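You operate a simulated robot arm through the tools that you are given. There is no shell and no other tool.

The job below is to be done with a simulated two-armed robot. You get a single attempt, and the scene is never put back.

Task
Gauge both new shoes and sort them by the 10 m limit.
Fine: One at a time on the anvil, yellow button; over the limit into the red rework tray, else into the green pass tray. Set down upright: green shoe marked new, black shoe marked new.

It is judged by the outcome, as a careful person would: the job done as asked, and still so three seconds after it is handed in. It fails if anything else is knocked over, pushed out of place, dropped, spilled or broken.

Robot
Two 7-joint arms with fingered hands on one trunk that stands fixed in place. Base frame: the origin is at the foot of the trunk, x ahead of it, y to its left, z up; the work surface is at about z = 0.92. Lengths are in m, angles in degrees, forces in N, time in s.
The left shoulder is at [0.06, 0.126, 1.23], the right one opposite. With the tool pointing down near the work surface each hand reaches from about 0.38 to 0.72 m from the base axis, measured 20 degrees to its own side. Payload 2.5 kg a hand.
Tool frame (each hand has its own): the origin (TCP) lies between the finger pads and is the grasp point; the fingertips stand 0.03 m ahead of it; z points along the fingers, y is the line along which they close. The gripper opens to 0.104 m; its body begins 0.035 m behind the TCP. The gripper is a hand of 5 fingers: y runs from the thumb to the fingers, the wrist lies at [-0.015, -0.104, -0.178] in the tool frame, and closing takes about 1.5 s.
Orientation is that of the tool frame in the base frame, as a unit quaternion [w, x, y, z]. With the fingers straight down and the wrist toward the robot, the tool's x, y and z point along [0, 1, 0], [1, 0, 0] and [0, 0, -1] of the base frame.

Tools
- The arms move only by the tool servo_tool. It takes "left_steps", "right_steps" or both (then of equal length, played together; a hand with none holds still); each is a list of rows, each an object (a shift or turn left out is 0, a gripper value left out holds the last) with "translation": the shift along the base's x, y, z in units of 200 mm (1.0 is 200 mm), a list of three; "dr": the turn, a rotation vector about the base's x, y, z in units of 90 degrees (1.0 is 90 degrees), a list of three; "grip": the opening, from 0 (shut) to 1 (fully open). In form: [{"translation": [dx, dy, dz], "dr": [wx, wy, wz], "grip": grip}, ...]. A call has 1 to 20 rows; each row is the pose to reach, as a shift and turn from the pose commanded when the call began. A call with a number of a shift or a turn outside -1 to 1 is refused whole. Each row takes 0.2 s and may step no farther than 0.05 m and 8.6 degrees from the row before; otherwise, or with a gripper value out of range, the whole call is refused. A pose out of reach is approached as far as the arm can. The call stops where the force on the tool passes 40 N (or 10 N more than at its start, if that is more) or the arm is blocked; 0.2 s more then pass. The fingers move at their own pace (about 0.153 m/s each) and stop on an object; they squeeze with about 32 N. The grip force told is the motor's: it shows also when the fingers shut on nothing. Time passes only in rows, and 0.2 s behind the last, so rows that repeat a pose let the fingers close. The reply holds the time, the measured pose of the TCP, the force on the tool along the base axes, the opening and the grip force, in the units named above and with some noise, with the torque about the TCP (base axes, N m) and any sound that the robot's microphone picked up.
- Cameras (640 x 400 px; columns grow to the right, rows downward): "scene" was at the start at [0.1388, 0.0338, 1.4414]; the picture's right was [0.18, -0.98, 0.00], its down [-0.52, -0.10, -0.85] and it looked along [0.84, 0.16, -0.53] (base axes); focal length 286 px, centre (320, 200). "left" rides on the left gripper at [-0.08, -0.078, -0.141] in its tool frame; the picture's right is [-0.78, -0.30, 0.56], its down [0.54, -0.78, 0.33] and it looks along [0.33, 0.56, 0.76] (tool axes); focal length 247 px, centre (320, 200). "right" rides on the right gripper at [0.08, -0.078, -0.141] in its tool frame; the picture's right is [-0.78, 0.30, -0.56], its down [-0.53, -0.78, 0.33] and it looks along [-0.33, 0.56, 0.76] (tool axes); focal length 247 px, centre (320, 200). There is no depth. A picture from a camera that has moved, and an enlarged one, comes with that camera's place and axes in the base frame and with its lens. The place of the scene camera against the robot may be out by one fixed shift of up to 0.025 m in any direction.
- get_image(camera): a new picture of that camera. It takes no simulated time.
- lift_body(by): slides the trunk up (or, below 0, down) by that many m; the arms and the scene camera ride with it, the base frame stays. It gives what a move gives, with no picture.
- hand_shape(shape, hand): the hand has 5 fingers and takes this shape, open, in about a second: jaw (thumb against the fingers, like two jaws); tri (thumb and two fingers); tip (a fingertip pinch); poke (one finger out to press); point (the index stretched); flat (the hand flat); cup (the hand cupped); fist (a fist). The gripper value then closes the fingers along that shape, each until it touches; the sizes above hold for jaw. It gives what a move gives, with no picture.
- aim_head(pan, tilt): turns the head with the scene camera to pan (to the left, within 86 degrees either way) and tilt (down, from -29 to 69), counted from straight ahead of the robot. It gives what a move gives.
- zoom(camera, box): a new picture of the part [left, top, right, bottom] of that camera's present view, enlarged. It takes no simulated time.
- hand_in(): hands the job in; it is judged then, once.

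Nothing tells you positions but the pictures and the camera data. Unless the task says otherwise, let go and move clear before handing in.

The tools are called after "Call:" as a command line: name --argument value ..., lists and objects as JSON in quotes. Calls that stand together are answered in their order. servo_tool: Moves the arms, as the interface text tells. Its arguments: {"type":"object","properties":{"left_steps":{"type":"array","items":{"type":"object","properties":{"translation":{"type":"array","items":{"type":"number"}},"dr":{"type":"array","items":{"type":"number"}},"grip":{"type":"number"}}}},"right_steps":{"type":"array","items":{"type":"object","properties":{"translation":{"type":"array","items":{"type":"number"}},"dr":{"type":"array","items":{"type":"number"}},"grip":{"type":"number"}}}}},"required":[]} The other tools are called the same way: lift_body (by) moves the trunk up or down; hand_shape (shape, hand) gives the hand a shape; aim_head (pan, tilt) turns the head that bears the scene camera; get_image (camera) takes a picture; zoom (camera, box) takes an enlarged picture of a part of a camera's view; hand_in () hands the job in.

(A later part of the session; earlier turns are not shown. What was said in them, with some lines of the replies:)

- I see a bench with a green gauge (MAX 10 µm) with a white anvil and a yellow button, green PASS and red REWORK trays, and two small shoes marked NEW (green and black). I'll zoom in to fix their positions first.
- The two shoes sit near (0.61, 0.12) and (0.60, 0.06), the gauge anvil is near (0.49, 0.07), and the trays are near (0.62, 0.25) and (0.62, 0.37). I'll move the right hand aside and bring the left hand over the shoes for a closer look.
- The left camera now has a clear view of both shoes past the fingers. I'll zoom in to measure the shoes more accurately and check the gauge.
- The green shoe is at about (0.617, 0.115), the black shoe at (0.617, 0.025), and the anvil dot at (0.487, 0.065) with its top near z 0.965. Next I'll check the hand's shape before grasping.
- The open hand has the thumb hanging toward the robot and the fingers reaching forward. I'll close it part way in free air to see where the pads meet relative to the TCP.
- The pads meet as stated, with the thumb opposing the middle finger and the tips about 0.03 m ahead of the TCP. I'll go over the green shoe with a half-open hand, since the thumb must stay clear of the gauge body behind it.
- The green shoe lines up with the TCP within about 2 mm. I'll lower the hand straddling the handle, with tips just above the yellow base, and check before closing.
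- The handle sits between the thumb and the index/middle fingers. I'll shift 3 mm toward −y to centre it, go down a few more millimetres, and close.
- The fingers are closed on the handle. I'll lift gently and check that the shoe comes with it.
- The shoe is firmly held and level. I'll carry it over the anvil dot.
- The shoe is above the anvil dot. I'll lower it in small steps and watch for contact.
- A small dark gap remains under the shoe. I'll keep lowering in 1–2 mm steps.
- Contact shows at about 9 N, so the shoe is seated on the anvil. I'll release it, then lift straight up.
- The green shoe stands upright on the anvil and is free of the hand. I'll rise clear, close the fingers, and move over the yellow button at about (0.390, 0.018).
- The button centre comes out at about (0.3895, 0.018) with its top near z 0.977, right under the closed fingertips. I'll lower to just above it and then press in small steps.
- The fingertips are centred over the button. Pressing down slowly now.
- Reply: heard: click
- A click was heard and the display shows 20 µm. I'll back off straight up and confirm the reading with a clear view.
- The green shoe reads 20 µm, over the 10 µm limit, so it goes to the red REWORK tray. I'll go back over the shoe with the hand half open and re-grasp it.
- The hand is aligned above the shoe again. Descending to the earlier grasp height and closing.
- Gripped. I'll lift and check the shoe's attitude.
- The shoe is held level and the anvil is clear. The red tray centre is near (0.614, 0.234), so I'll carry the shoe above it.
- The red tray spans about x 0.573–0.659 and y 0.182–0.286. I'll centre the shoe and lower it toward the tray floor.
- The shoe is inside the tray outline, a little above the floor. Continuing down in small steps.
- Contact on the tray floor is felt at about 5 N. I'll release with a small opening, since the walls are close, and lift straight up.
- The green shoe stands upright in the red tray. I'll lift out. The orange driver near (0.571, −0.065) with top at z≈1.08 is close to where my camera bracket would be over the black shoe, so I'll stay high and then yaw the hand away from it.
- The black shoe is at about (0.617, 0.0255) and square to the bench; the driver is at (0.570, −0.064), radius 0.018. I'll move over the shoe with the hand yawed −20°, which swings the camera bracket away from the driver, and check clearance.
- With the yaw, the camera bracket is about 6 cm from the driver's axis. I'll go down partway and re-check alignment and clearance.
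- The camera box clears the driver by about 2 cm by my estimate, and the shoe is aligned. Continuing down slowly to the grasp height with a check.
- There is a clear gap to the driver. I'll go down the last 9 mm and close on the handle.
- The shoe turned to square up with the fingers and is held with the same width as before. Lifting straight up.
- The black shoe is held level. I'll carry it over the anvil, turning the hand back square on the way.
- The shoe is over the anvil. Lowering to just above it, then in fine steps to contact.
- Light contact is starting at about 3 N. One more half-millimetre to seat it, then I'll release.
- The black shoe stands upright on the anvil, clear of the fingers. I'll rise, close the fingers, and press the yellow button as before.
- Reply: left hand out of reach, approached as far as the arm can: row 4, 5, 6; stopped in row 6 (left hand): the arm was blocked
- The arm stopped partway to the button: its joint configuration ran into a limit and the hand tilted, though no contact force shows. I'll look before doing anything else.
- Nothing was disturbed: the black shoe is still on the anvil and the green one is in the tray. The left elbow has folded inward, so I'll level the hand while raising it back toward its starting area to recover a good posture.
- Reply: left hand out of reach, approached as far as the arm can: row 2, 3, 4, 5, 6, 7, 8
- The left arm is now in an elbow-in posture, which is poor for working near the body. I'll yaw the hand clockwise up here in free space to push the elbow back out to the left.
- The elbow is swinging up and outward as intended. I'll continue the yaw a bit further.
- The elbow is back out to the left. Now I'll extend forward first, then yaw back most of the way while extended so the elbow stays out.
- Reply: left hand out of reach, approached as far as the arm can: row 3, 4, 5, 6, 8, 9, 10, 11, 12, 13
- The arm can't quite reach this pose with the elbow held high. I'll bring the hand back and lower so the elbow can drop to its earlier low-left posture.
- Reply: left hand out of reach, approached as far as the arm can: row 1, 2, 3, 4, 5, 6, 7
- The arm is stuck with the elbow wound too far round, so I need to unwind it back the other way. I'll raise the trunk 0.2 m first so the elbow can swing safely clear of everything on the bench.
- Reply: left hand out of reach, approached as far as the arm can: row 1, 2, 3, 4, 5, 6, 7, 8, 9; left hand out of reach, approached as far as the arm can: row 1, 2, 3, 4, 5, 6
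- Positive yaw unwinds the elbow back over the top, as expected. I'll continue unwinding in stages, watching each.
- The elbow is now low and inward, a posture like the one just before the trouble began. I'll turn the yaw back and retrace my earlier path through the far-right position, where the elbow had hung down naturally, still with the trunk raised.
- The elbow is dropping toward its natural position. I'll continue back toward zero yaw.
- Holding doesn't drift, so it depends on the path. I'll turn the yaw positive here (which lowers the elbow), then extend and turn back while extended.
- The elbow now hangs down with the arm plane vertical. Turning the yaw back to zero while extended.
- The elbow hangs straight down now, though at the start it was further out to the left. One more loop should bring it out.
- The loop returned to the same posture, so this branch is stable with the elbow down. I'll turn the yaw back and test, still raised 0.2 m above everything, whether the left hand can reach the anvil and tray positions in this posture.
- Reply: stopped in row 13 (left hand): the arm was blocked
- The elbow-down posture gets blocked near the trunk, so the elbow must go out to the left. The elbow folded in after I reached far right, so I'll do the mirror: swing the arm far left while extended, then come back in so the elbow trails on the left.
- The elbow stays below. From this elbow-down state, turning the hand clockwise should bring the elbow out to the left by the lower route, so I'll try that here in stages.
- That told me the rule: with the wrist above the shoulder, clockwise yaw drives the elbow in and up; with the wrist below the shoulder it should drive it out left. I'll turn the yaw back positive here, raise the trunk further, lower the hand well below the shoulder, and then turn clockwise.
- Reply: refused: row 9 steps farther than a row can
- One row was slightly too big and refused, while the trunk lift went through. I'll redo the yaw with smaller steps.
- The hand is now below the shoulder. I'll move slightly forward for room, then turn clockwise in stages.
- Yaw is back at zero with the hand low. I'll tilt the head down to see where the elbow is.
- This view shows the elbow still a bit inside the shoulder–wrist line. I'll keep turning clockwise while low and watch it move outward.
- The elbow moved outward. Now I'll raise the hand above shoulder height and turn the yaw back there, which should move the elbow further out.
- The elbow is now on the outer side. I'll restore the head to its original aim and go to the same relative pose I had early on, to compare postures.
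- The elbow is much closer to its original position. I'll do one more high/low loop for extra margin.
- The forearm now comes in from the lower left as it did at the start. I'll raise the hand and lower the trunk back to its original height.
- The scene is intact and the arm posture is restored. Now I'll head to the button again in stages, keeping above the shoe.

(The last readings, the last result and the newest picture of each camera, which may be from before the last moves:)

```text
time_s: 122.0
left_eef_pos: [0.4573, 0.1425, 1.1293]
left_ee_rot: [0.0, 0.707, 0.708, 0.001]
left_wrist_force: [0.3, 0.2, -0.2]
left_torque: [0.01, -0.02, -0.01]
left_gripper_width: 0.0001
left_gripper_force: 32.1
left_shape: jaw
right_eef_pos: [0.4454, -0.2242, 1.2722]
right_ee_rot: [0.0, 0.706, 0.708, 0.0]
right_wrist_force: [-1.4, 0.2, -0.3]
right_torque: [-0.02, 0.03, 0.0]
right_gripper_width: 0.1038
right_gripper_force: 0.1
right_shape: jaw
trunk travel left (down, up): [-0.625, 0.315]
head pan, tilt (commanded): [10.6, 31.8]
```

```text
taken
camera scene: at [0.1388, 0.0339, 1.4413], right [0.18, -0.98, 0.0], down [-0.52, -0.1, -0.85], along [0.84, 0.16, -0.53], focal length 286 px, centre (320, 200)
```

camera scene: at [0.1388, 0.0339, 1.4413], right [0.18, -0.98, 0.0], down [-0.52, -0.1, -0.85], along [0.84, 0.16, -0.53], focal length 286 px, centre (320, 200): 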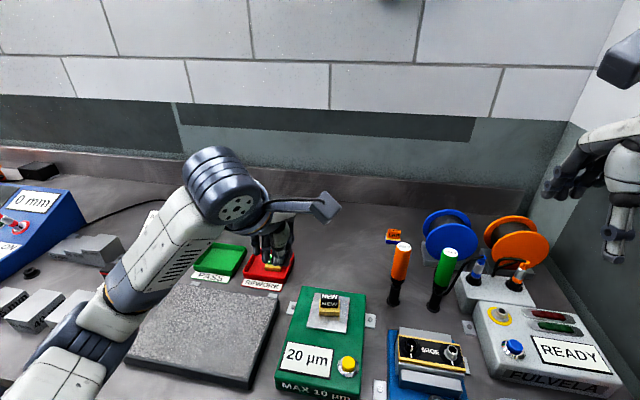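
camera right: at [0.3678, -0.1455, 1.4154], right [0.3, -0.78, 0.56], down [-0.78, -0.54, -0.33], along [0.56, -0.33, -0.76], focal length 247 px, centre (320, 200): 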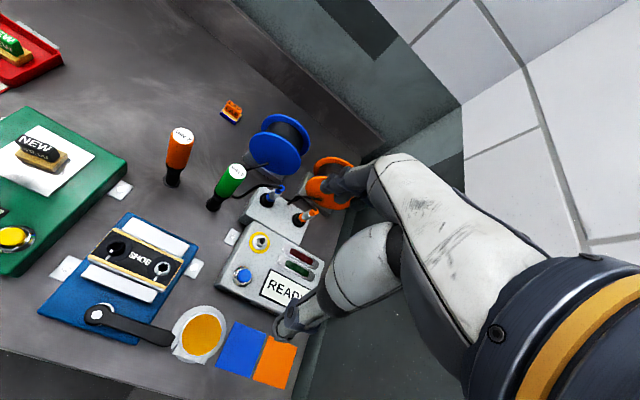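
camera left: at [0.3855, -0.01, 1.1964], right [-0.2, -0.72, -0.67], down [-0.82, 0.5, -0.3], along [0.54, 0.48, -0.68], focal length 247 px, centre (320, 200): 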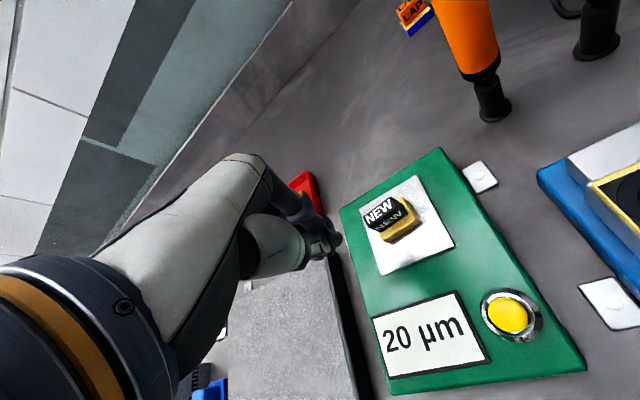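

Call:
servo_tool --left_steps '[{"translation": [-0.09, -0.16, 0.0], "grip": 0.0}, {"translation": [-0.18, -0.32, -0.05], "grip": 0.0}, {"translation": [-0.27, -0.48, -0.1], "grip": 0.0}, {"translation": [-0.342, -0.63, -0.18], "grip": 0.0}, {"translation": [-0.342, -0.63, -0.22], "grip": 0.0}, {"translation": [-0.342, -0.63, -0.22], "grip": 0.0}]'

Call:
get_image --camera "scene"

Call:
zoom --camera "left" --box '[270, 180, 430, 300]'

```text
time_s: 123.4
left_eef_pos: [0.3867, 0.019, 1.0835]
left_ee_rot: [0.0, 0.707, 0.707, 0.003]
left_wrist_force: [0.1, 0.1, 0.2]
left_torque: [0.0, 0.01, -0.03]
left_gripper_width: 0.0002
left_gripper_force: 31.6
left_shape: jaw
right_eef_pos: [0.4445, -0.2251, 1.2728]
right_ee_rot: [-0.001, 0.707, 0.708, -0.001]
right_wrist_force: [0.9, -0.2, -0.1]
right_torque: [0.04, 0.0, 0.0]
right_gripper_width: 0.1036
right_gripper_force: 0.1
right_shape: jaw
trunk travel left (down, up): [-0.625, 0.315]
head pan, tilt (commanded): [10.6, 31.8]
```

```text
taken
camera scene: at [0.1388, 0.0336, 1.4413], right [0.18, -0.98, 0.0], down [-0.52, -0.1, -0.85], along [0.84, 0.16, -0.53], focal length 286 px, centre (320, 200)
```

scene: 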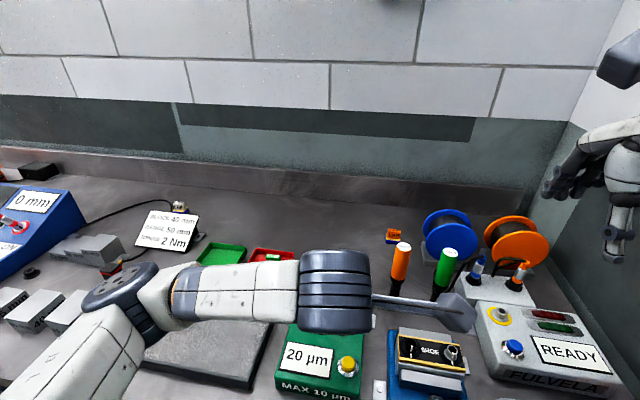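

```text
3.33 times, centred on (350, 240) of left
camera zoom: at [0.3103, -0.0611, 1.2241], right [-0.29, -0.78, -0.56], down [-0.78, 0.53, -0.33], along [0.56, 0.34, -0.76], focal length 823 px, centre (220, 67)
```

zoom: 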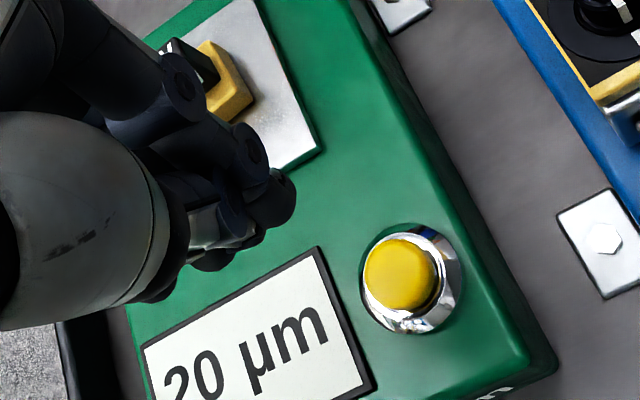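

The arm reaches the button in the same posture as the first time. A 2 mm correction, then I'll lower and press gently.

Call:
servo_tool --left_steps '[{"translation": [0.006, -0.011, -0.12], "grip": 0.0}, {"translation": [0.006, -0.011, -0.24], "grip": 0.0}, {"translation": [0.006, -0.011, -0.32], "grip": 0.0}, {"translation": [0.006, -0.011, -0.35], "grip": 0.0}, {"translation": [0.006, -0.011, -0.37], "grip": 0.0}, {"translation": [0.006, -0.011, -0.37], "grip": 0.0}]'

Call:
zoom --camera "left" --box '[250, 160, 450, 310]'

```text
time_s: 124.8
left_eef_pos: [0.3899, 0.0173, 1.0095]
left_ee_rot: [0.0, 0.706, 0.709, 0.001]
left_wrist_force: [-0.7, 0.1, 0.4]
left_torque: [0.03, 0.0, 0.01]
left_gripper_width: 0.0
left_gripper_force: 32.1
left_shape: jaw
right_eef_pos: [0.4461, -0.226, 1.2729]
right_ee_rot: [0.0, 0.707, 0.708, 0.001]
right_wrist_force: [-0.6, 0.9, 0.3]
right_torque: [0.0, 0.01, -0.01]
right_gripper_width: 0.1037
right_gripper_force: 0.2
right_shape: jaw
trunk travel left (down, up): [-0.625, 0.315]
head pan, tilt (commanded): [10.6, 31.8]
```

```text
2.67 times, centred on (350, 235) of left
camera zoom: at [0.3116, -0.0634, 1.1495], right [-0.29, -0.78, -0.56], down [-0.78, 0.53, -0.33], along [0.56, 0.34, -0.76], focal length 659 px, centre (240, 107)
```

zoom: 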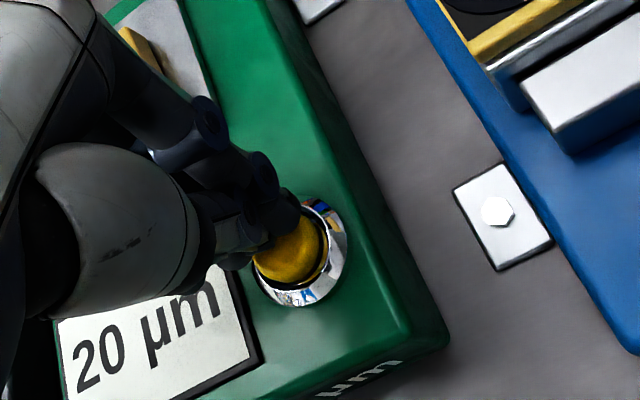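

Call:
servo_tool --left_steps '[{"translation": [0, 0, -0.01], "grip": 0.0}, {"translation": [0, 0, -0.02], "grip": 0.0}, {"translation": [0, 0, -0.028], "grip": 0.0}, {"translation": [0, 0, -0.033], "grip": 0.0}, {"translation": [0, 0, -0.033], "grip": 0.0}]'

Call:
zoom --camera "left" --box '[250, 160, 450, 310]'

```text
time_s: 126.0
left_eef_pos: [0.3893, 0.0164, 1.0049]
left_ee_rot: [0.001, 0.707, 0.708, 0.002]
left_wrist_force: [0.4, 1.1, 2.5]
left_torque: [0.04, -0.03, 0.0]
left_gripper_width: 0.0
left_gripper_force: 31.9
left_shape: jaw
right_eef_pos: [0.4459, -0.2252, 1.2721]
right_ee_rot: [-0.001, 0.706, 0.708, 0.001]
right_wrist_force: [-0.1, -0.3, -1.0]
right_torque: [0.0, -0.01, -0.05]
right_gripper_width: 0.1034
right_gripper_force: 0.0
right_shape: jaw
trunk travel left (down, up): [-0.625, 0.315]
head pan, tilt (commanded): [10.6, 31.8]
```

```text
2.67 times, centred on (350, 235) of left
camera zoom: at [0.3118, -0.0639, 1.1445], right [-0.29, -0.78, -0.56], down [-0.78, 0.53, -0.33], along [0.56, 0.34, -0.76], focal length 659 px, centre (240, 107)
```

zoom: 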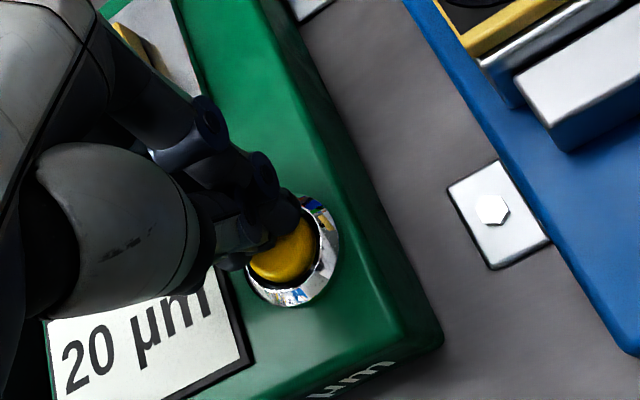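

No click yet; pressing another couple of millimetres.

Call:
servo_tool --left_steps '[{"translation": [0, 0, -0.006], "grip": 0.0}, {"translation": [0, 0, -0.012], "grip": 0.0}, {"translation": [0, 0, -0.012], "grip": 0.0}]'

Call:
zoom --camera "left" --box '[250, 160, 450, 310]'

```text
time_s: 126.8
left_eef_pos: [0.3881, 0.0168, 1.002]
left_ee_rot: [0.001, 0.706, 0.708, 0.002]
left_wrist_force: [0.7, -0.4, 3.9]
left_torque: [0.06, -0.02, 0.02]
left_gripper_width: 0.0
left_gripper_force: 32.2
left_shape: jaw
right_eef_pos: [0.4456, -0.2239, 1.2731]
right_ee_rot: [0.001, 0.707, 0.707, 0.0]
right_wrist_force: [0.4, -0.1, -0.2]
right_torque: [-0.01, -0.02, -0.01]
right_gripper_width: 0.1038
right_gripper_force: 0.1
right_shape: jaw
trunk travel left (down, up): [-0.625, 0.315]
head pan, tilt (commanded): [10.6, 31.8]
heard: click
```

```text
2.67 times, centred on (350, 235) of left
camera zoom: at [0.3116, -0.064, 1.1424], right [-0.29, -0.78, -0.56], down [-0.78, 0.53, -0.33], along [0.56, 0.34, -0.76], focal length 659 px, centre (240, 107)
```

zoom: 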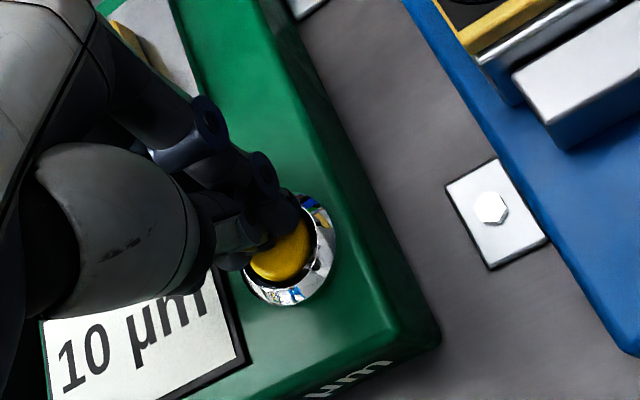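

A click, and the display now shows 10 µm. I'll lift off and confirm the reading clearly.

Call:
servo_tool --left_steps '[{"translation": [0, 0, 0.1], "grip": 0.0}, {"translation": [0, 0, 0.3], "grip": 0.0}, {"translation": [0, 0, 0.43], "grip": 0.0}, {"translation": [0, 0, 0.43], "grip": 0.0}]'

Call:
zoom --camera "scene" --box '[260, 280, 400, 400]'

Call:
zoom --camera "left" --box '[260, 160, 460, 360]'

```text
time_s: 127.8
left_eef_pos: [0.3895, 0.0169, 1.0874]
left_ee_rot: [-0.001, 0.707, 0.707, 0.003]
left_wrist_force: [0.6, -0.9, 0.0]
left_torque: [0.04, 0.0, 0.03]
left_gripper_width: 0.0003
left_gripper_force: 31.5
left_shape: jaw
right_eef_pos: [0.4452, -0.2251, 1.273]
right_ee_rot: [-0.001, 0.707, 0.707, 0.0]
right_wrist_force: [0.3, 0.1, 0.2]
right_torque: [0.0, 0.03, 0.0]
right_gripper_width: 0.1035
right_gripper_force: 0.0
right_shape: jaw
trunk travel left (down, up): [-0.625, 0.315]
head pan, tilt (commanded): [10.6, 31.8]
```

```text
3.33 times, centred on (330, 340) of scene
camera zoom: at [0.1389, 0.0338, 1.4413], right [0.18, -0.98, 0.0], down [-0.52, -0.1, -0.85], along [0.84, 0.16, -0.53], focal length 952 px, centre (287, -267)
```

zoom: 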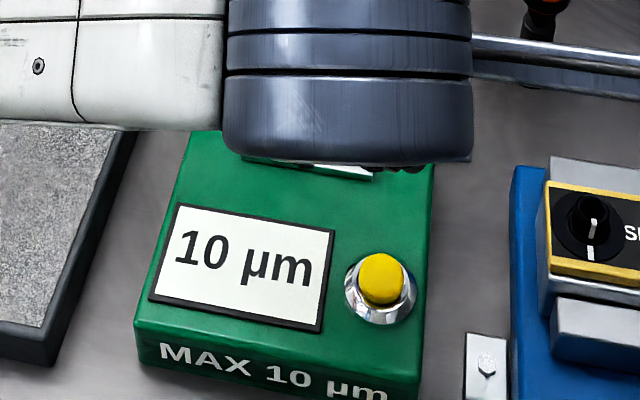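

```text
2.00 times, centred on (360, 260) of left
camera zoom: at [0.3122, -0.0635, 1.2279], right [-0.29, -0.78, -0.56], down [-0.78, 0.53, -0.33], along [0.56, 0.34, -0.76], focal length 494 px, centre (240, 80)
```

zoom: 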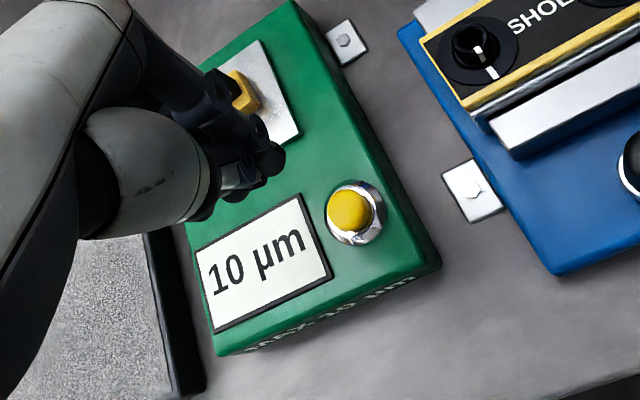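

The black shoe reads 10 µm, which equals the maximum and is not over it, so it goes to the green PASS tray. I'll return above it with the hand half open.

Call:
servo_tool --left_steps '[{"translation": [0.05, 0.02, 0.03], "grip": 0.3}, {"translation": [0.2, 0.09, 0.03], "grip": 0.5}, {"translation": [0.35, 0.16, 0.03], "grip": 0.5}, {"translation": [0.495, 0.2325, 0.03], "grip": 0.5}, {"translation": [0.495, 0.2325, 0.0], "grip": 0.5}, {"translation": [0.495, 0.2325, 0.0], "grip": 0.5}]'

Call:
zoom --camera "left" --box '[250, 150, 450, 310]'

Call:
get_image --camera "scene"

```text
time_s: 129.2
left_eef_pos: [0.4879, 0.0633, 1.0871]
left_ee_rot: [0.0, 0.707, 0.708, 0.001]
left_wrist_force: [0.4, -0.3, 0.1]
left_torque: [0.0, -0.04, 0.05]
left_gripper_width: 0.0518
left_gripper_force: 0.1
left_shape: jaw
right_eef_pos: [0.4466, -0.225, 1.2726]
right_ee_rot: [-0.001, 0.706, 0.708, 0.0]
right_wrist_force: [0.4, -0.4, -0.3]
right_torque: [-0.04, -0.03, -0.01]
right_gripper_width: 0.1038
right_gripper_force: 0.1
right_shape: jaw
trunk travel left (down, up): [-0.625, 0.315]
head pan, tilt (commanded): [10.6, 31.8]
```

```text
2.50 times, centred on (350, 230) of left
camera zoom: at [0.4105, -0.0163, 1.2277], right [-0.29, -0.78, -0.56], down [-0.78, 0.53, -0.33], along [0.56, 0.34, -0.76], focal length 617 px, centre (245, 125)
```

zoom: 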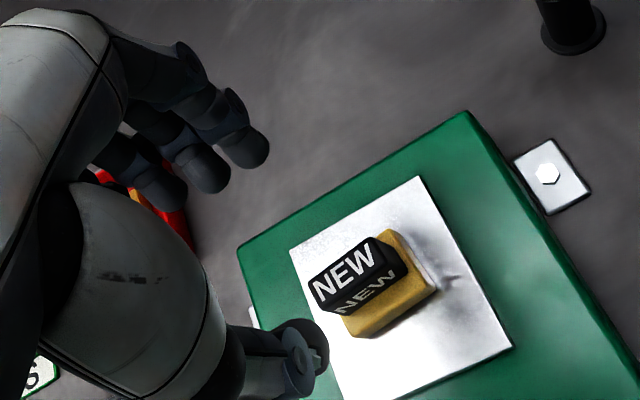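

```text
taken
camera scene: at [0.1389, 0.0338, 1.4413], right [0.18, -0.98, 0.0], down [-0.52, -0.1, -0.85], along [0.84, 0.16, -0.53], focal length 286 px, centre (320, 200)
```

scene: 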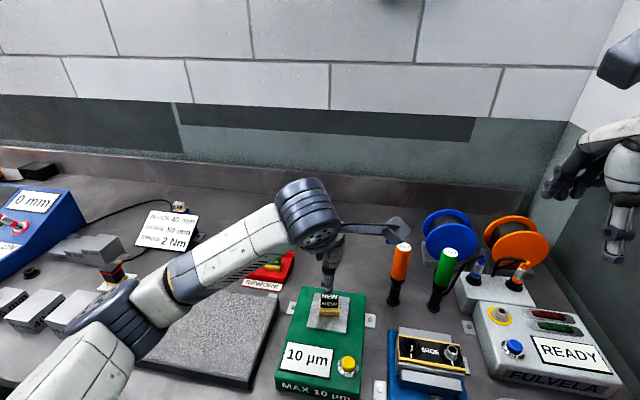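

Alignment matches the earlier grasp view. Descending to the same height and closing.

Call:
servo_tool --left_steps '[{"translation": [0, 0, -0.12], "grip": 0.5}, {"translation": [0, 0, -0.24], "grip": 0.5}, {"translation": [0, 0, -0.34], "grip": 0.5}, {"translation": [0, 0, -0.375], "grip": 0.5}, {"translation": [0, 0, -0.375], "grip": 0.3}, {"translation": [0, 0, -0.375], "grip": 0.1}, {"translation": [0, 0, -0.375], "grip": 0.0}, {"translation": [0, 0, -0.375], "grip": 0.0}, {"translation": [0, 0, -0.375], "grip": 0.0}, {"translation": [0, 0, -0.375], "grip": 0.0}]'

Call:
zoom --camera "left" --box '[250, 150, 450, 310]'

```text
time_s: 131.4
left_eef_pos: [0.4871, 0.0631, 1.0126]
left_ee_rot: [0.0, 0.707, 0.707, 0.001]
left_wrist_force: [-1.4, 1.3, -0.4]
left_torque: [0.04, 0.03, -0.01]
left_gripper_width: 0.0084
left_gripper_force: 32.3
left_shape: jaw
right_eef_pos: [0.4452, -0.2244, 1.2723]
right_ee_rot: [0.0, 0.707, 0.707, 0.0]
right_wrist_force: [-0.2, 0.8, -0.1]
right_torque: [0.06, 0.03, 0.02]
right_gripper_width: 0.1035
right_gripper_force: 0.0
right_shape: jaw
trunk travel left (down, up): [-0.625, 0.315]
head pan, tilt (commanded): [10.6, 31.8]
```

```text
2.50 times, centred on (350, 230) of left
camera zoom: at [0.4097, -0.0166, 1.1525], right [-0.29, -0.78, -0.56], down [-0.78, 0.53, -0.33], along [0.56, 0.34, -0.76], focal length 617 px, centre (245, 125)
```

zoom: 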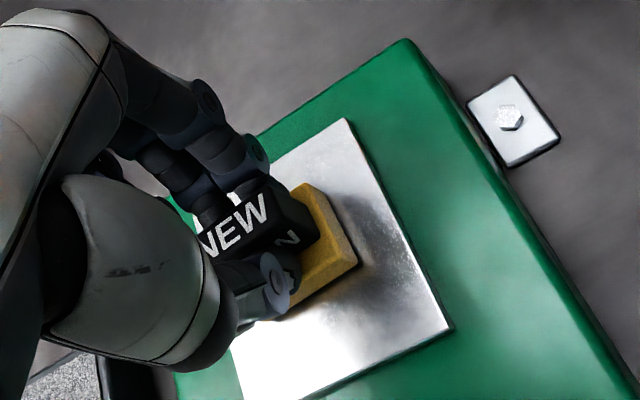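

Gripped. Lifting and carrying it toward the green tray at a safe height.

Call:
servo_tool --left_steps '[{"translation": [0, 0, 0.06], "grip": 0.0}, {"translation": [0, 0, 0.15], "grip": 0.0}, {"translation": [0, 0, 0.3], "grip": 0.0}, {"translation": [0, 0, 0.45], "grip": 0.0}, {"translation": [0.05, 0.15, 0.5], "grip": 0.0}, {"translation": [0.12, 0.33, 0.5], "grip": 0.0}, {"translation": [0.2, 0.51, 0.5], "grip": 0.0}, {"translation": [0.3, 0.69, 0.5], "grip": 0.0}, {"translation": [0.3, 0.69, 0.5], "grip": 0.0}]'

Call:
get_image --camera "left"

Call:
get_image --camera "scene"

```text
time_s: 133.4
left_eef_pos: [0.5475, 0.2017, 1.1112]
left_ee_rot: [0.0, 0.706, 0.708, 0.002]
left_wrist_force: [-0.8, 0.2, -0.1]
left_torque: [0.03, 0.03, 0.01]
left_gripper_width: 0.0085
left_gripper_force: 32.1
left_shape: jaw
right_eef_pos: [0.4455, -0.2245, 1.2718]
right_ee_rot: [0.0, 0.707, 0.708, 0.0]
right_wrist_force: [0.5, -0.5, 0.1]
right_torque: [0.01, 0.02, -0.05]
right_gripper_width: 0.1038
right_gripper_force: 0.0
right_shape: jaw
trunk travel left (down, up): [-0.625, 0.315]
head pan, tilt (commanded): [10.6, 31.8]
```

```text
taken
camera left: at [0.47, 0.121, 1.2522], right [-0.29, -0.78, -0.56], down [-0.78, 0.53, -0.33], along [0.56, 0.34, -0.76], focal length 247 px, centre (320, 200)
```

left: 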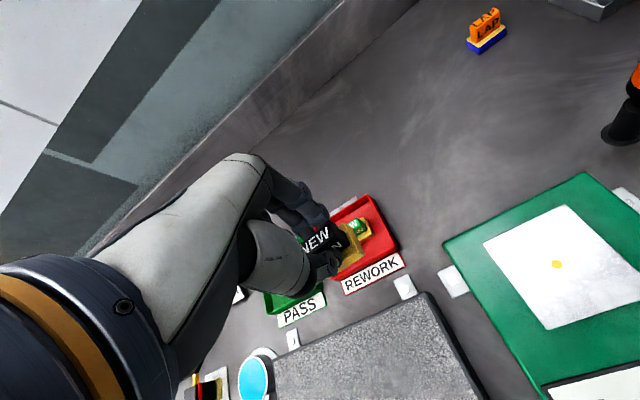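

```text
taken
camera scene: at [0.1388, 0.0336, 1.4413], right [0.18, -0.98, 0.0], down [-0.52, -0.1, -0.85], along [0.84, 0.16, -0.53], focal length 286 px, centre (320, 200)
```

scene: 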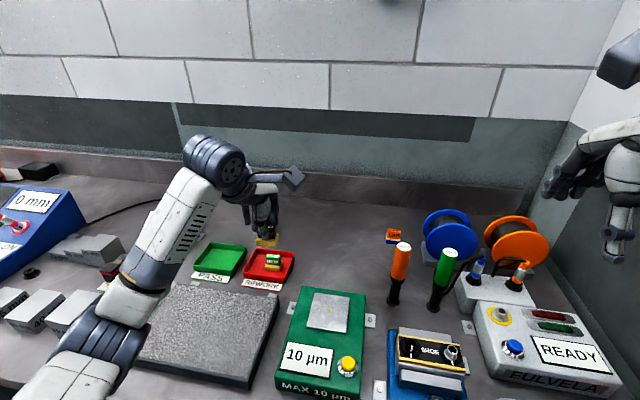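

Call:
servo_tool --left_steps '[{"translation": [0.06, 0.16, 0], "grip": 0.0}, {"translation": [0.13, 0.33, 0], "grip": 0.0}, {"translation": [0.2, 0.5, 0], "grip": 0.0}, {"translation": [0.27, 0.67, 0], "grip": 0.0}, {"translation": [0.3, 0.757, 0], "grip": 0.0}, {"translation": [0.3, 0.757, 0], "grip": 0.0}]'

Call:
get_image --camera "left"

Call:
zoom --camera "scene" --box '[160, 170, 320, 300]'

```text
time_s: 134.8
left_eef_pos: [0.6075, 0.3533, 1.1128]
left_ee_rot: [-0.001, 0.706, 0.708, 0.002]
left_wrist_force: [0.2, 0.9, 0.0]
left_torque: [-0.02, -0.01, -0.02]
left_gripper_width: 0.0082
left_gripper_force: 32.3
left_shape: jaw
right_eef_pos: [0.4457, -0.2242, 1.2722]
right_ee_rot: [-0.001, 0.707, 0.707, 0.0]
right_wrist_force: [0.0, 0.2, 1.0]
right_torque: [-0.05, 0.02, 0.0]
right_gripper_width: 0.1037
right_gripper_force: 0.1
right_shape: jaw
trunk travel left (down, up): [-0.625, 0.315]
head pan, tilt (commanded): [10.6, 31.8]
```

```text
taken
camera left: at [0.5307, 0.2729, 1.2533], right [-0.29, -0.78, -0.56], down [-0.78, 0.53, -0.33], along [0.56, 0.34, -0.76], focal length 247 px, centre (320, 200)
```

left: 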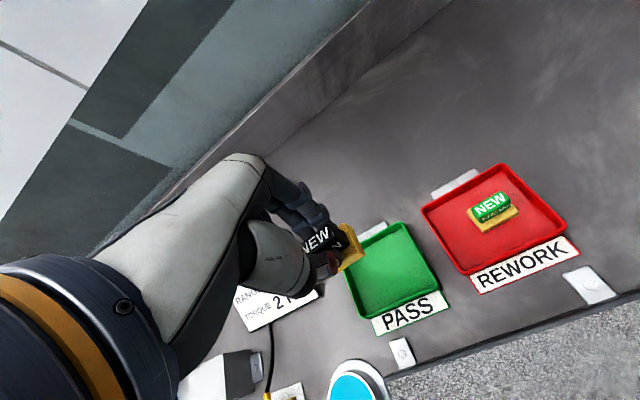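

```text
3.08 times, centred on (240, 235) of scene
camera zoom: at [0.1389, 0.0338, 1.4413], right [0.18, -0.98, 0.0], down [-0.52, -0.1, -0.85], along [0.84, 0.16, -0.53], focal length 879 px, centre (566, 92)
```

zoom: 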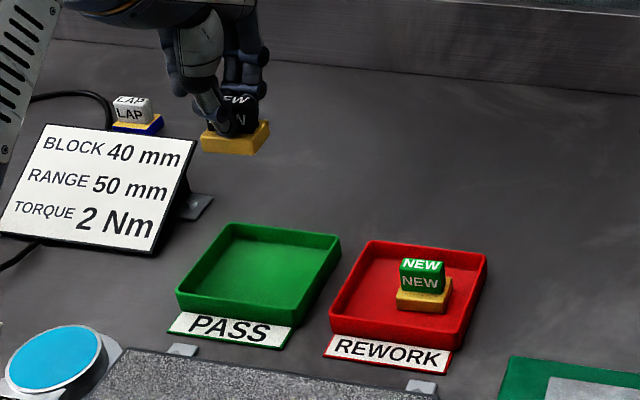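

Call:
zoom --camera "left" --box '[220, 200, 460, 360]'

```text
2.50 times, centred on (340, 280) of left
camera zoom: at [0.5307, 0.2729, 1.2533], right [-0.29, -0.78, -0.56], down [-0.78, 0.53, -0.33], along [0.56, 0.34, -0.76], focal length 617 px, centre (270, 0)
```

zoom: 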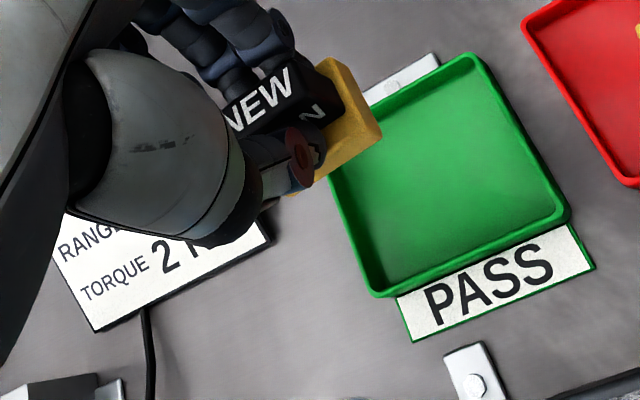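

The green tray spans x 0.573–0.659, y 0.312–0.414, and the placard is well clear of the fingers. Lowering the shoe over the tray centre.

Call:
servo_tool --left_steps '[{"translation": [0.015, 0.005, -0.1], "grip": 0.0}, {"translation": [0.03, 0.01, -0.25], "grip": 0.0}, {"translation": [0.033, 0.01, -0.4], "grip": 0.0}, {"translation": [0.033, 0.01, -0.54], "grip": 0.0}, {"translation": [0.033, 0.01, -0.63], "grip": 0.0}, {"translation": [0.033, 0.01, -0.66], "grip": 0.0}, {"translation": [0.033, 0.01, -0.66], "grip": 0.0}]'

Call:
zoom --camera "left" --box '[240, 160, 440, 330]'

Call:
zoom --camera "scene" --box '[160, 200, 300, 300]'

```text
time_s: 136.4
left_eef_pos: [0.614, 0.3543, 0.9822]
left_ee_rot: [0.001, 0.707, 0.708, 0.002]
left_wrist_force: [0.2, 0.3, -0.3]
left_torque: [-0.01, 0.0, -0.03]
left_gripper_width: 0.0082
left_gripper_force: 32.2
left_shape: jaw
right_eef_pos: [0.446, -0.2253, 1.2726]
right_ee_rot: [0.0, 0.707, 0.708, 0.0]
right_wrist_force: [-1.3, 0.7, -0.8]
right_torque: [-0.02, 0.01, 0.0]
right_gripper_width: 0.1036
right_gripper_force: 0.0
right_shape: jaw
trunk travel left (down, up): [-0.625, 0.315]
head pan, tilt (commanded): [10.6, 31.8]
```

```text
2.35 times, centred on (340, 245) of left
camera zoom: at [0.537, 0.2747, 1.1214], right [-0.29, -0.78, -0.56], down [-0.78, 0.53, -0.33], along [0.56, 0.34, -0.76], focal length 581 px, centre (273, 94)
```

zoom: 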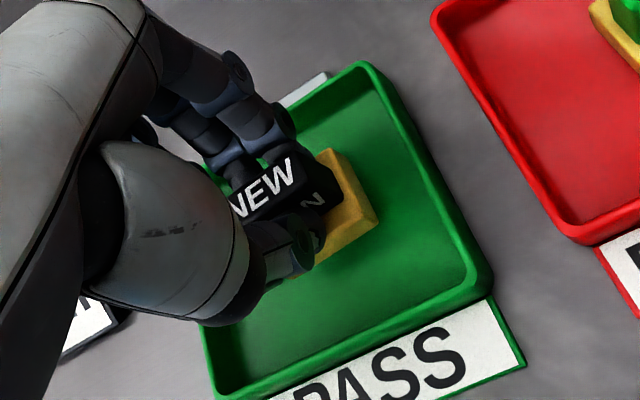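

```text
4.00 times, centred on (230, 250) of scene
camera zoom: at [0.1389, 0.0338, 1.4413], right [0.18, -0.98, 0.0], down [-0.52, -0.1, -0.85], along [0.84, 0.16, -0.53], focal length 1143 px, centre (680, 0)
```

zoom: 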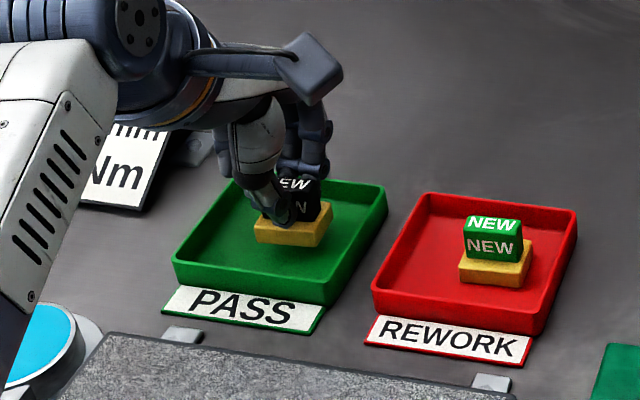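

The shoe is centred over the tray floor, level. Lowering in fine steps to contact.

Call:
servo_tool --left_steps '[{"translation": [0, 0, -0.015], "grip": 0.0}, {"translation": [0, 0, -0.03], "grip": 0.0}, {"translation": [0, 0, -0.045], "grip": 0.0}, {"translation": [0, 0, -0.05], "grip": 0.0}, {"translation": [0, 0, -0.05], "grip": 0.0}]'

Call:
zoom --camera "scene" --box '[190, 230, 270, 290]'

```text
time_s: 137.6
left_eef_pos: [0.6144, 0.3531, 0.9703]
left_ee_rot: [0.0, 0.707, 0.708, 0.001]
left_wrist_force: [-0.5, -0.5, -0.3]
left_torque: [-0.01, -0.01, 0.01]
left_gripper_width: 0.0085
left_gripper_force: 31.8
left_shape: jaw
right_eef_pos: [0.4457, -0.225, 1.2728]
right_ee_rot: [-0.001, 0.706, 0.708, 0.0]
right_wrist_force: [0.7, 0.3, -0.7]
right_torque: [0.01, 0.01, 0.0]
right_gripper_width: 0.1038
right_gripper_force: 0.1
right_shape: jaw
trunk travel left (down, up): [-0.625, 0.315]
head pan, tilt (commanded): [10.6, 31.8]
```

```text
6.67 times, centred on (230, 260) of scene
camera zoom: at [0.1389, 0.0338, 1.4413], right [0.18, -0.98, 0.0], down [-0.52, -0.1, -0.85], along [0.84, 0.16, -0.53], focal length 1905 px, centre (920, -200)
```

zoom: 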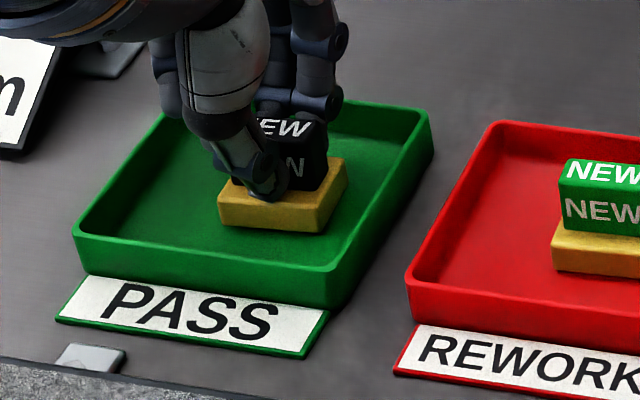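

Call:
servo_tool --left_steps '[{"translation": [0, 0, -0.005], "grip": 0.0}, {"translation": [0, 0, -0.01], "grip": 0.0}, {"translation": [0, 0, -0.01], "grip": 0.0}]'

```text
time_s: 138.4
left_eef_pos: [0.6136, 0.3545, 0.9695]
left_ee_rot: [0.001, 0.706, 0.708, 0.004]
left_wrist_force: [-0.8, 0.0, 5.0]
left_torque: [0.02, -0.04, 0.02]
left_gripper_width: 0.0085
left_gripper_force: 31.8
left_shape: jaw
right_eef_pos: [0.4454, -0.2249, 1.2743]
right_ee_rot: [-0.001, 0.706, 0.708, 0.0]
right_wrist_force: [0.1, 0.8, -0.4]
right_torque: [-0.01, 0.02, 0.02]
right_gripper_width: 0.1034
right_gripper_force: 0.1
right_shape: jaw
trunk travel left (down, up): [-0.625, 0.315]
head pan, tilt (commanded): [10.6, 31.8]
```

Contact on the tray floor at about 5 N. Releasing with a small opening, then checking.

Call:
servo_tool --left_steps '[{"translation": [0, 0, 0.002], "grip": 0.15}, {"translation": [0, 0, 0.002], "grip": 0.3}, {"translation": [0, 0, 0.002], "grip": 0.35}, {"translation": [0, 0, 0.002], "grip": 0.35}, {"translation": [0, 0, 0.002], "grip": 0.35}]'

Call:
zoom --camera "left" --box '[240, 160, 440, 330]'

Call:
zoom --camera "scene" --box '[190, 230, 270, 290]'

```text
time_s: 139.6
left_eef_pos: [0.6127, 0.355, 0.9686]
left_ee_rot: [0.0, 0.706, 0.708, 0.001]
left_wrist_force: [0.6, 0.3, -0.7]
left_torque: [0.0, -0.03, 0.01]
left_gripper_width: 0.0361
left_gripper_force: 0.1
left_shape: jaw
right_eef_pos: [0.4462, -0.2254, 1.2718]
right_ee_rot: [0.0, 0.706, 0.708, 0.0]
right_wrist_force: [-0.9, 0.0, 0.2]
right_torque: [0.03, -0.01, -0.04]
right_gripper_width: 0.1034
right_gripper_force: 0.0
right_shape: jaw
trunk travel left (down, up): [-0.625, 0.315]
head pan, tilt (commanded): [10.6, 31.8]
```

```text
2.35 times, centred on (340, 245) of left
camera zoom: at [0.5363, 0.2741, 1.109], right [-0.29, -0.78, -0.56], down [-0.78, 0.53, -0.33], along [0.56, 0.34, -0.76], focal length 581 px, centre (273, 94)
```

zoom: 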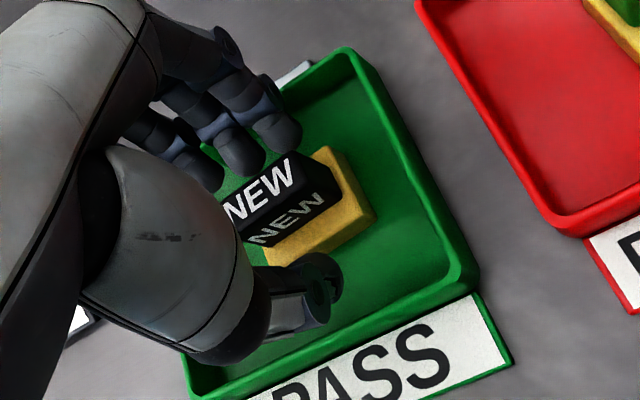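

```text
6.67 times, centred on (230, 260) of scene
camera zoom: at [0.1388, 0.0337, 1.4413], right [0.18, -0.98, 0.0], down [-0.52, -0.1, -0.85], along [0.84, 0.16, -0.53], focal length 1905 px, centre (920, -200)
```

zoom: 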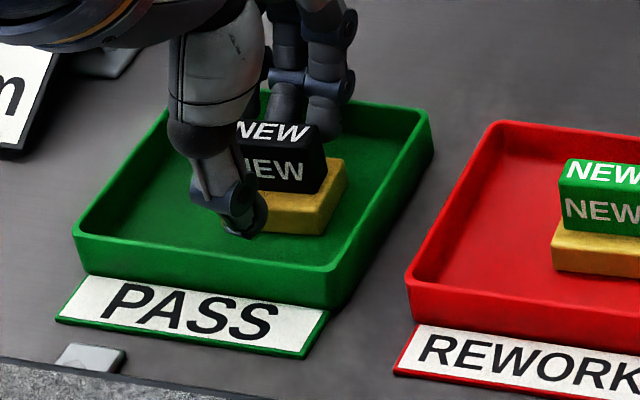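

The black shoe stands upright in the green tray, free of the fingers. I'll lift straight up and move clear back toward the starting pose.

Call:
servo_tool --left_steps '[{"translation": [0, 0, 0.1], "grip": 0.35}, {"translation": [0, 0, 0.25], "grip": 0.35}, {"translation": [0, 0, 0.45], "grip": 0.4}, {"translation": [0, 0, 0.65], "grip": 0.5}, {"translation": [-0.05, 0, 0.85], "grip": 0.5}, {"translation": [-0.2, -0.05, 1.0], "grip": 0.5}, {"translation": [-0.35, -0.1, 1.0], "grip": 0.5}, {"translation": [-0.35, -0.1, 1.0], "grip": 0.5}]'

Call:
get_image --camera "scene"

Call:
get_image --camera "left"

Call:
get_image --camera "right"

```text
time_s: 141.4
left_eef_pos: [0.5418, 0.3353, 1.1677]
left_ee_rot: [0.001, 0.706, 0.708, 0.001]
left_wrist_force: [-0.6, 0.2, 0.9]
left_torque: [-0.05, -0.02, -0.02]
left_gripper_width: 0.0519
left_gripper_force: 0.0
left_shape: jaw
right_eef_pos: [0.4454, -0.226, 1.2731]
right_ee_rot: [0.0, 0.706, 0.708, 0.0]
right_wrist_force: [0.0, -0.2, 0.9]
right_torque: [0.01, 0.03, -0.01]
right_gripper_width: 0.1036
right_gripper_force: 0.0
right_shape: jaw
trunk travel left (down, up): [-0.625, 0.315]
head pan, tilt (commanded): [10.6, 31.8]
```

```text
taken
camera scene: at [0.1389, 0.0337, 1.4413], right [0.18, -0.98, 0.0], down [-0.52, -0.1, -0.85], along [0.84, 0.16, -0.53], focal length 286 px, centre (320, 200)
```

scene: 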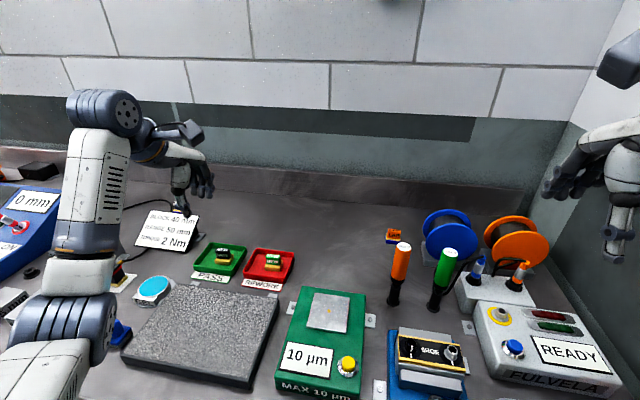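

```text
taken
camera left: at [0.4654, 0.255, 1.3085], right [-0.29, -0.78, -0.56], down [-0.78, 0.53, -0.33], along [0.56, 0.34, -0.76], focal length 247 px, centre (320, 200)
```

left: 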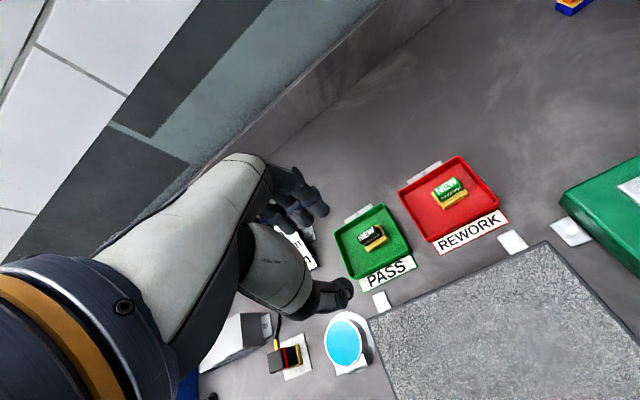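

```text
taken
camera right: at [0.3679, -0.1456, 1.4154], right [0.3, -0.78, 0.56], down [-0.78, -0.54, -0.33], along [0.56, -0.33, -0.76], focal length 247 px, centre (320, 200)
```

right: 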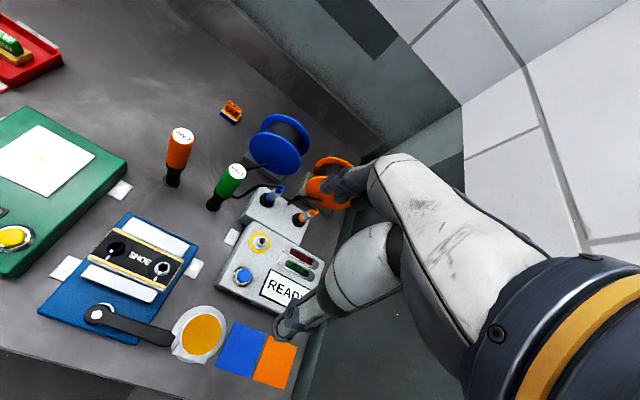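

Both shoes are upright in their trays and everything else looks in place. I'll raise the left hand to near its starting pose and do a last check.

Call:
servo_tool --left_steps '[{"translation": [-0.1, -0.05, 0.15], "grip": 0.5}, {"translation": [-0.2, -0.1, 0.3], "grip": 0.5}, {"translation": [-0.3, -0.17, 0.45], "grip": 0.5}, {"translation": [-0.4, -0.22, 0.6], "grip": 0.5}, {"translation": [-0.43, -0.25, 0.65], "grip": 0.5}, {"translation": [-0.43, -0.25, 0.65], "grip": 0.5}]'

Call:
get_image --camera "scene"

Call:
zoom --camera "scene" --box '[180, 220, 320, 310]'

```text
time_s: 142.8
left_eef_pos: [0.4589, 0.2849, 1.2989]
left_ee_rot: [0.0, 0.706, 0.708, 0.001]
left_wrist_force: [-0.1, 0.4, -0.4]
left_torque: [0.01, -0.02, 0.0]
left_gripper_width: 0.0517
left_gripper_force: 0.1
left_shape: jaw
right_eef_pos: [0.4457, -0.2244, 1.2724]
right_ee_rot: [-0.001, 0.706, 0.708, 0.0]
right_wrist_force: [-0.1, 0.3, -1.1]
right_torque: [0.03, -0.02, 0.01]
right_gripper_width: 0.1038
right_gripper_force: 0.0
right_shape: jaw
trunk travel left (down, up): [-0.625, 0.315]
head pan, tilt (commanded): [10.6, 31.8]
```

```text
taken
camera scene: at [0.1388, 0.0338, 1.4413], right [0.18, -0.98, 0.0], down [-0.52, -0.1, -0.85], along [0.84, 0.16, -0.53], focal length 286 px, centre (320, 200)
```

scene: 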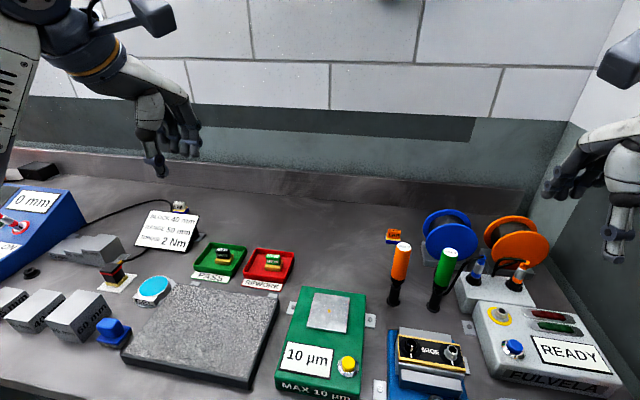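

```text
4.44 times, centred on (250, 265) of scene
camera zoom: at [0.1388, 0.0338, 1.4413], right [0.18, -0.98, 0.0], down [-0.52, -0.1, -0.85], along [0.84, 0.16, -0.53], focal length 1270 px, centre (631, -89)
```

zoom: 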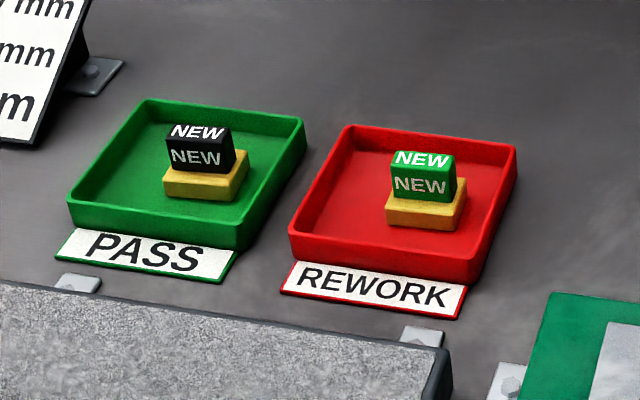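

Both shoes stand upright in their trays: the green one (20 µm, over the limit) in REWORK and the black one (10 µm, not over) in PASS. The rest of the bench matches the start and both hands are clear, so I'm handing in.

Call:
hand_in

```text
The job is handed in.
```

Both new shoes were gauged one at a time on the anvil and sorted, and the job is handed in. I took the "10 m" limit to be the 10 µm marked on the gauge.

| Shoe | Reading | Tray |
|---|---|---|
| Green, marked new | 20 µm, over the limit | Red rework tray |
| Black, marked new | 10 µm, exactly at the limit, so not over | Green pass tray |

Both shoes were standing upright in the last pictures before hand-in, with the hands clear. Nothing else on the bench looked knocked over or moved.

The left arm jammed on the way to press the button for the black shoe. I raised the trunk to untangle it, lowered the trunk back to its starting height, and then took that reading. The black shoe stayed on the anvil and was not touched meanwhile.
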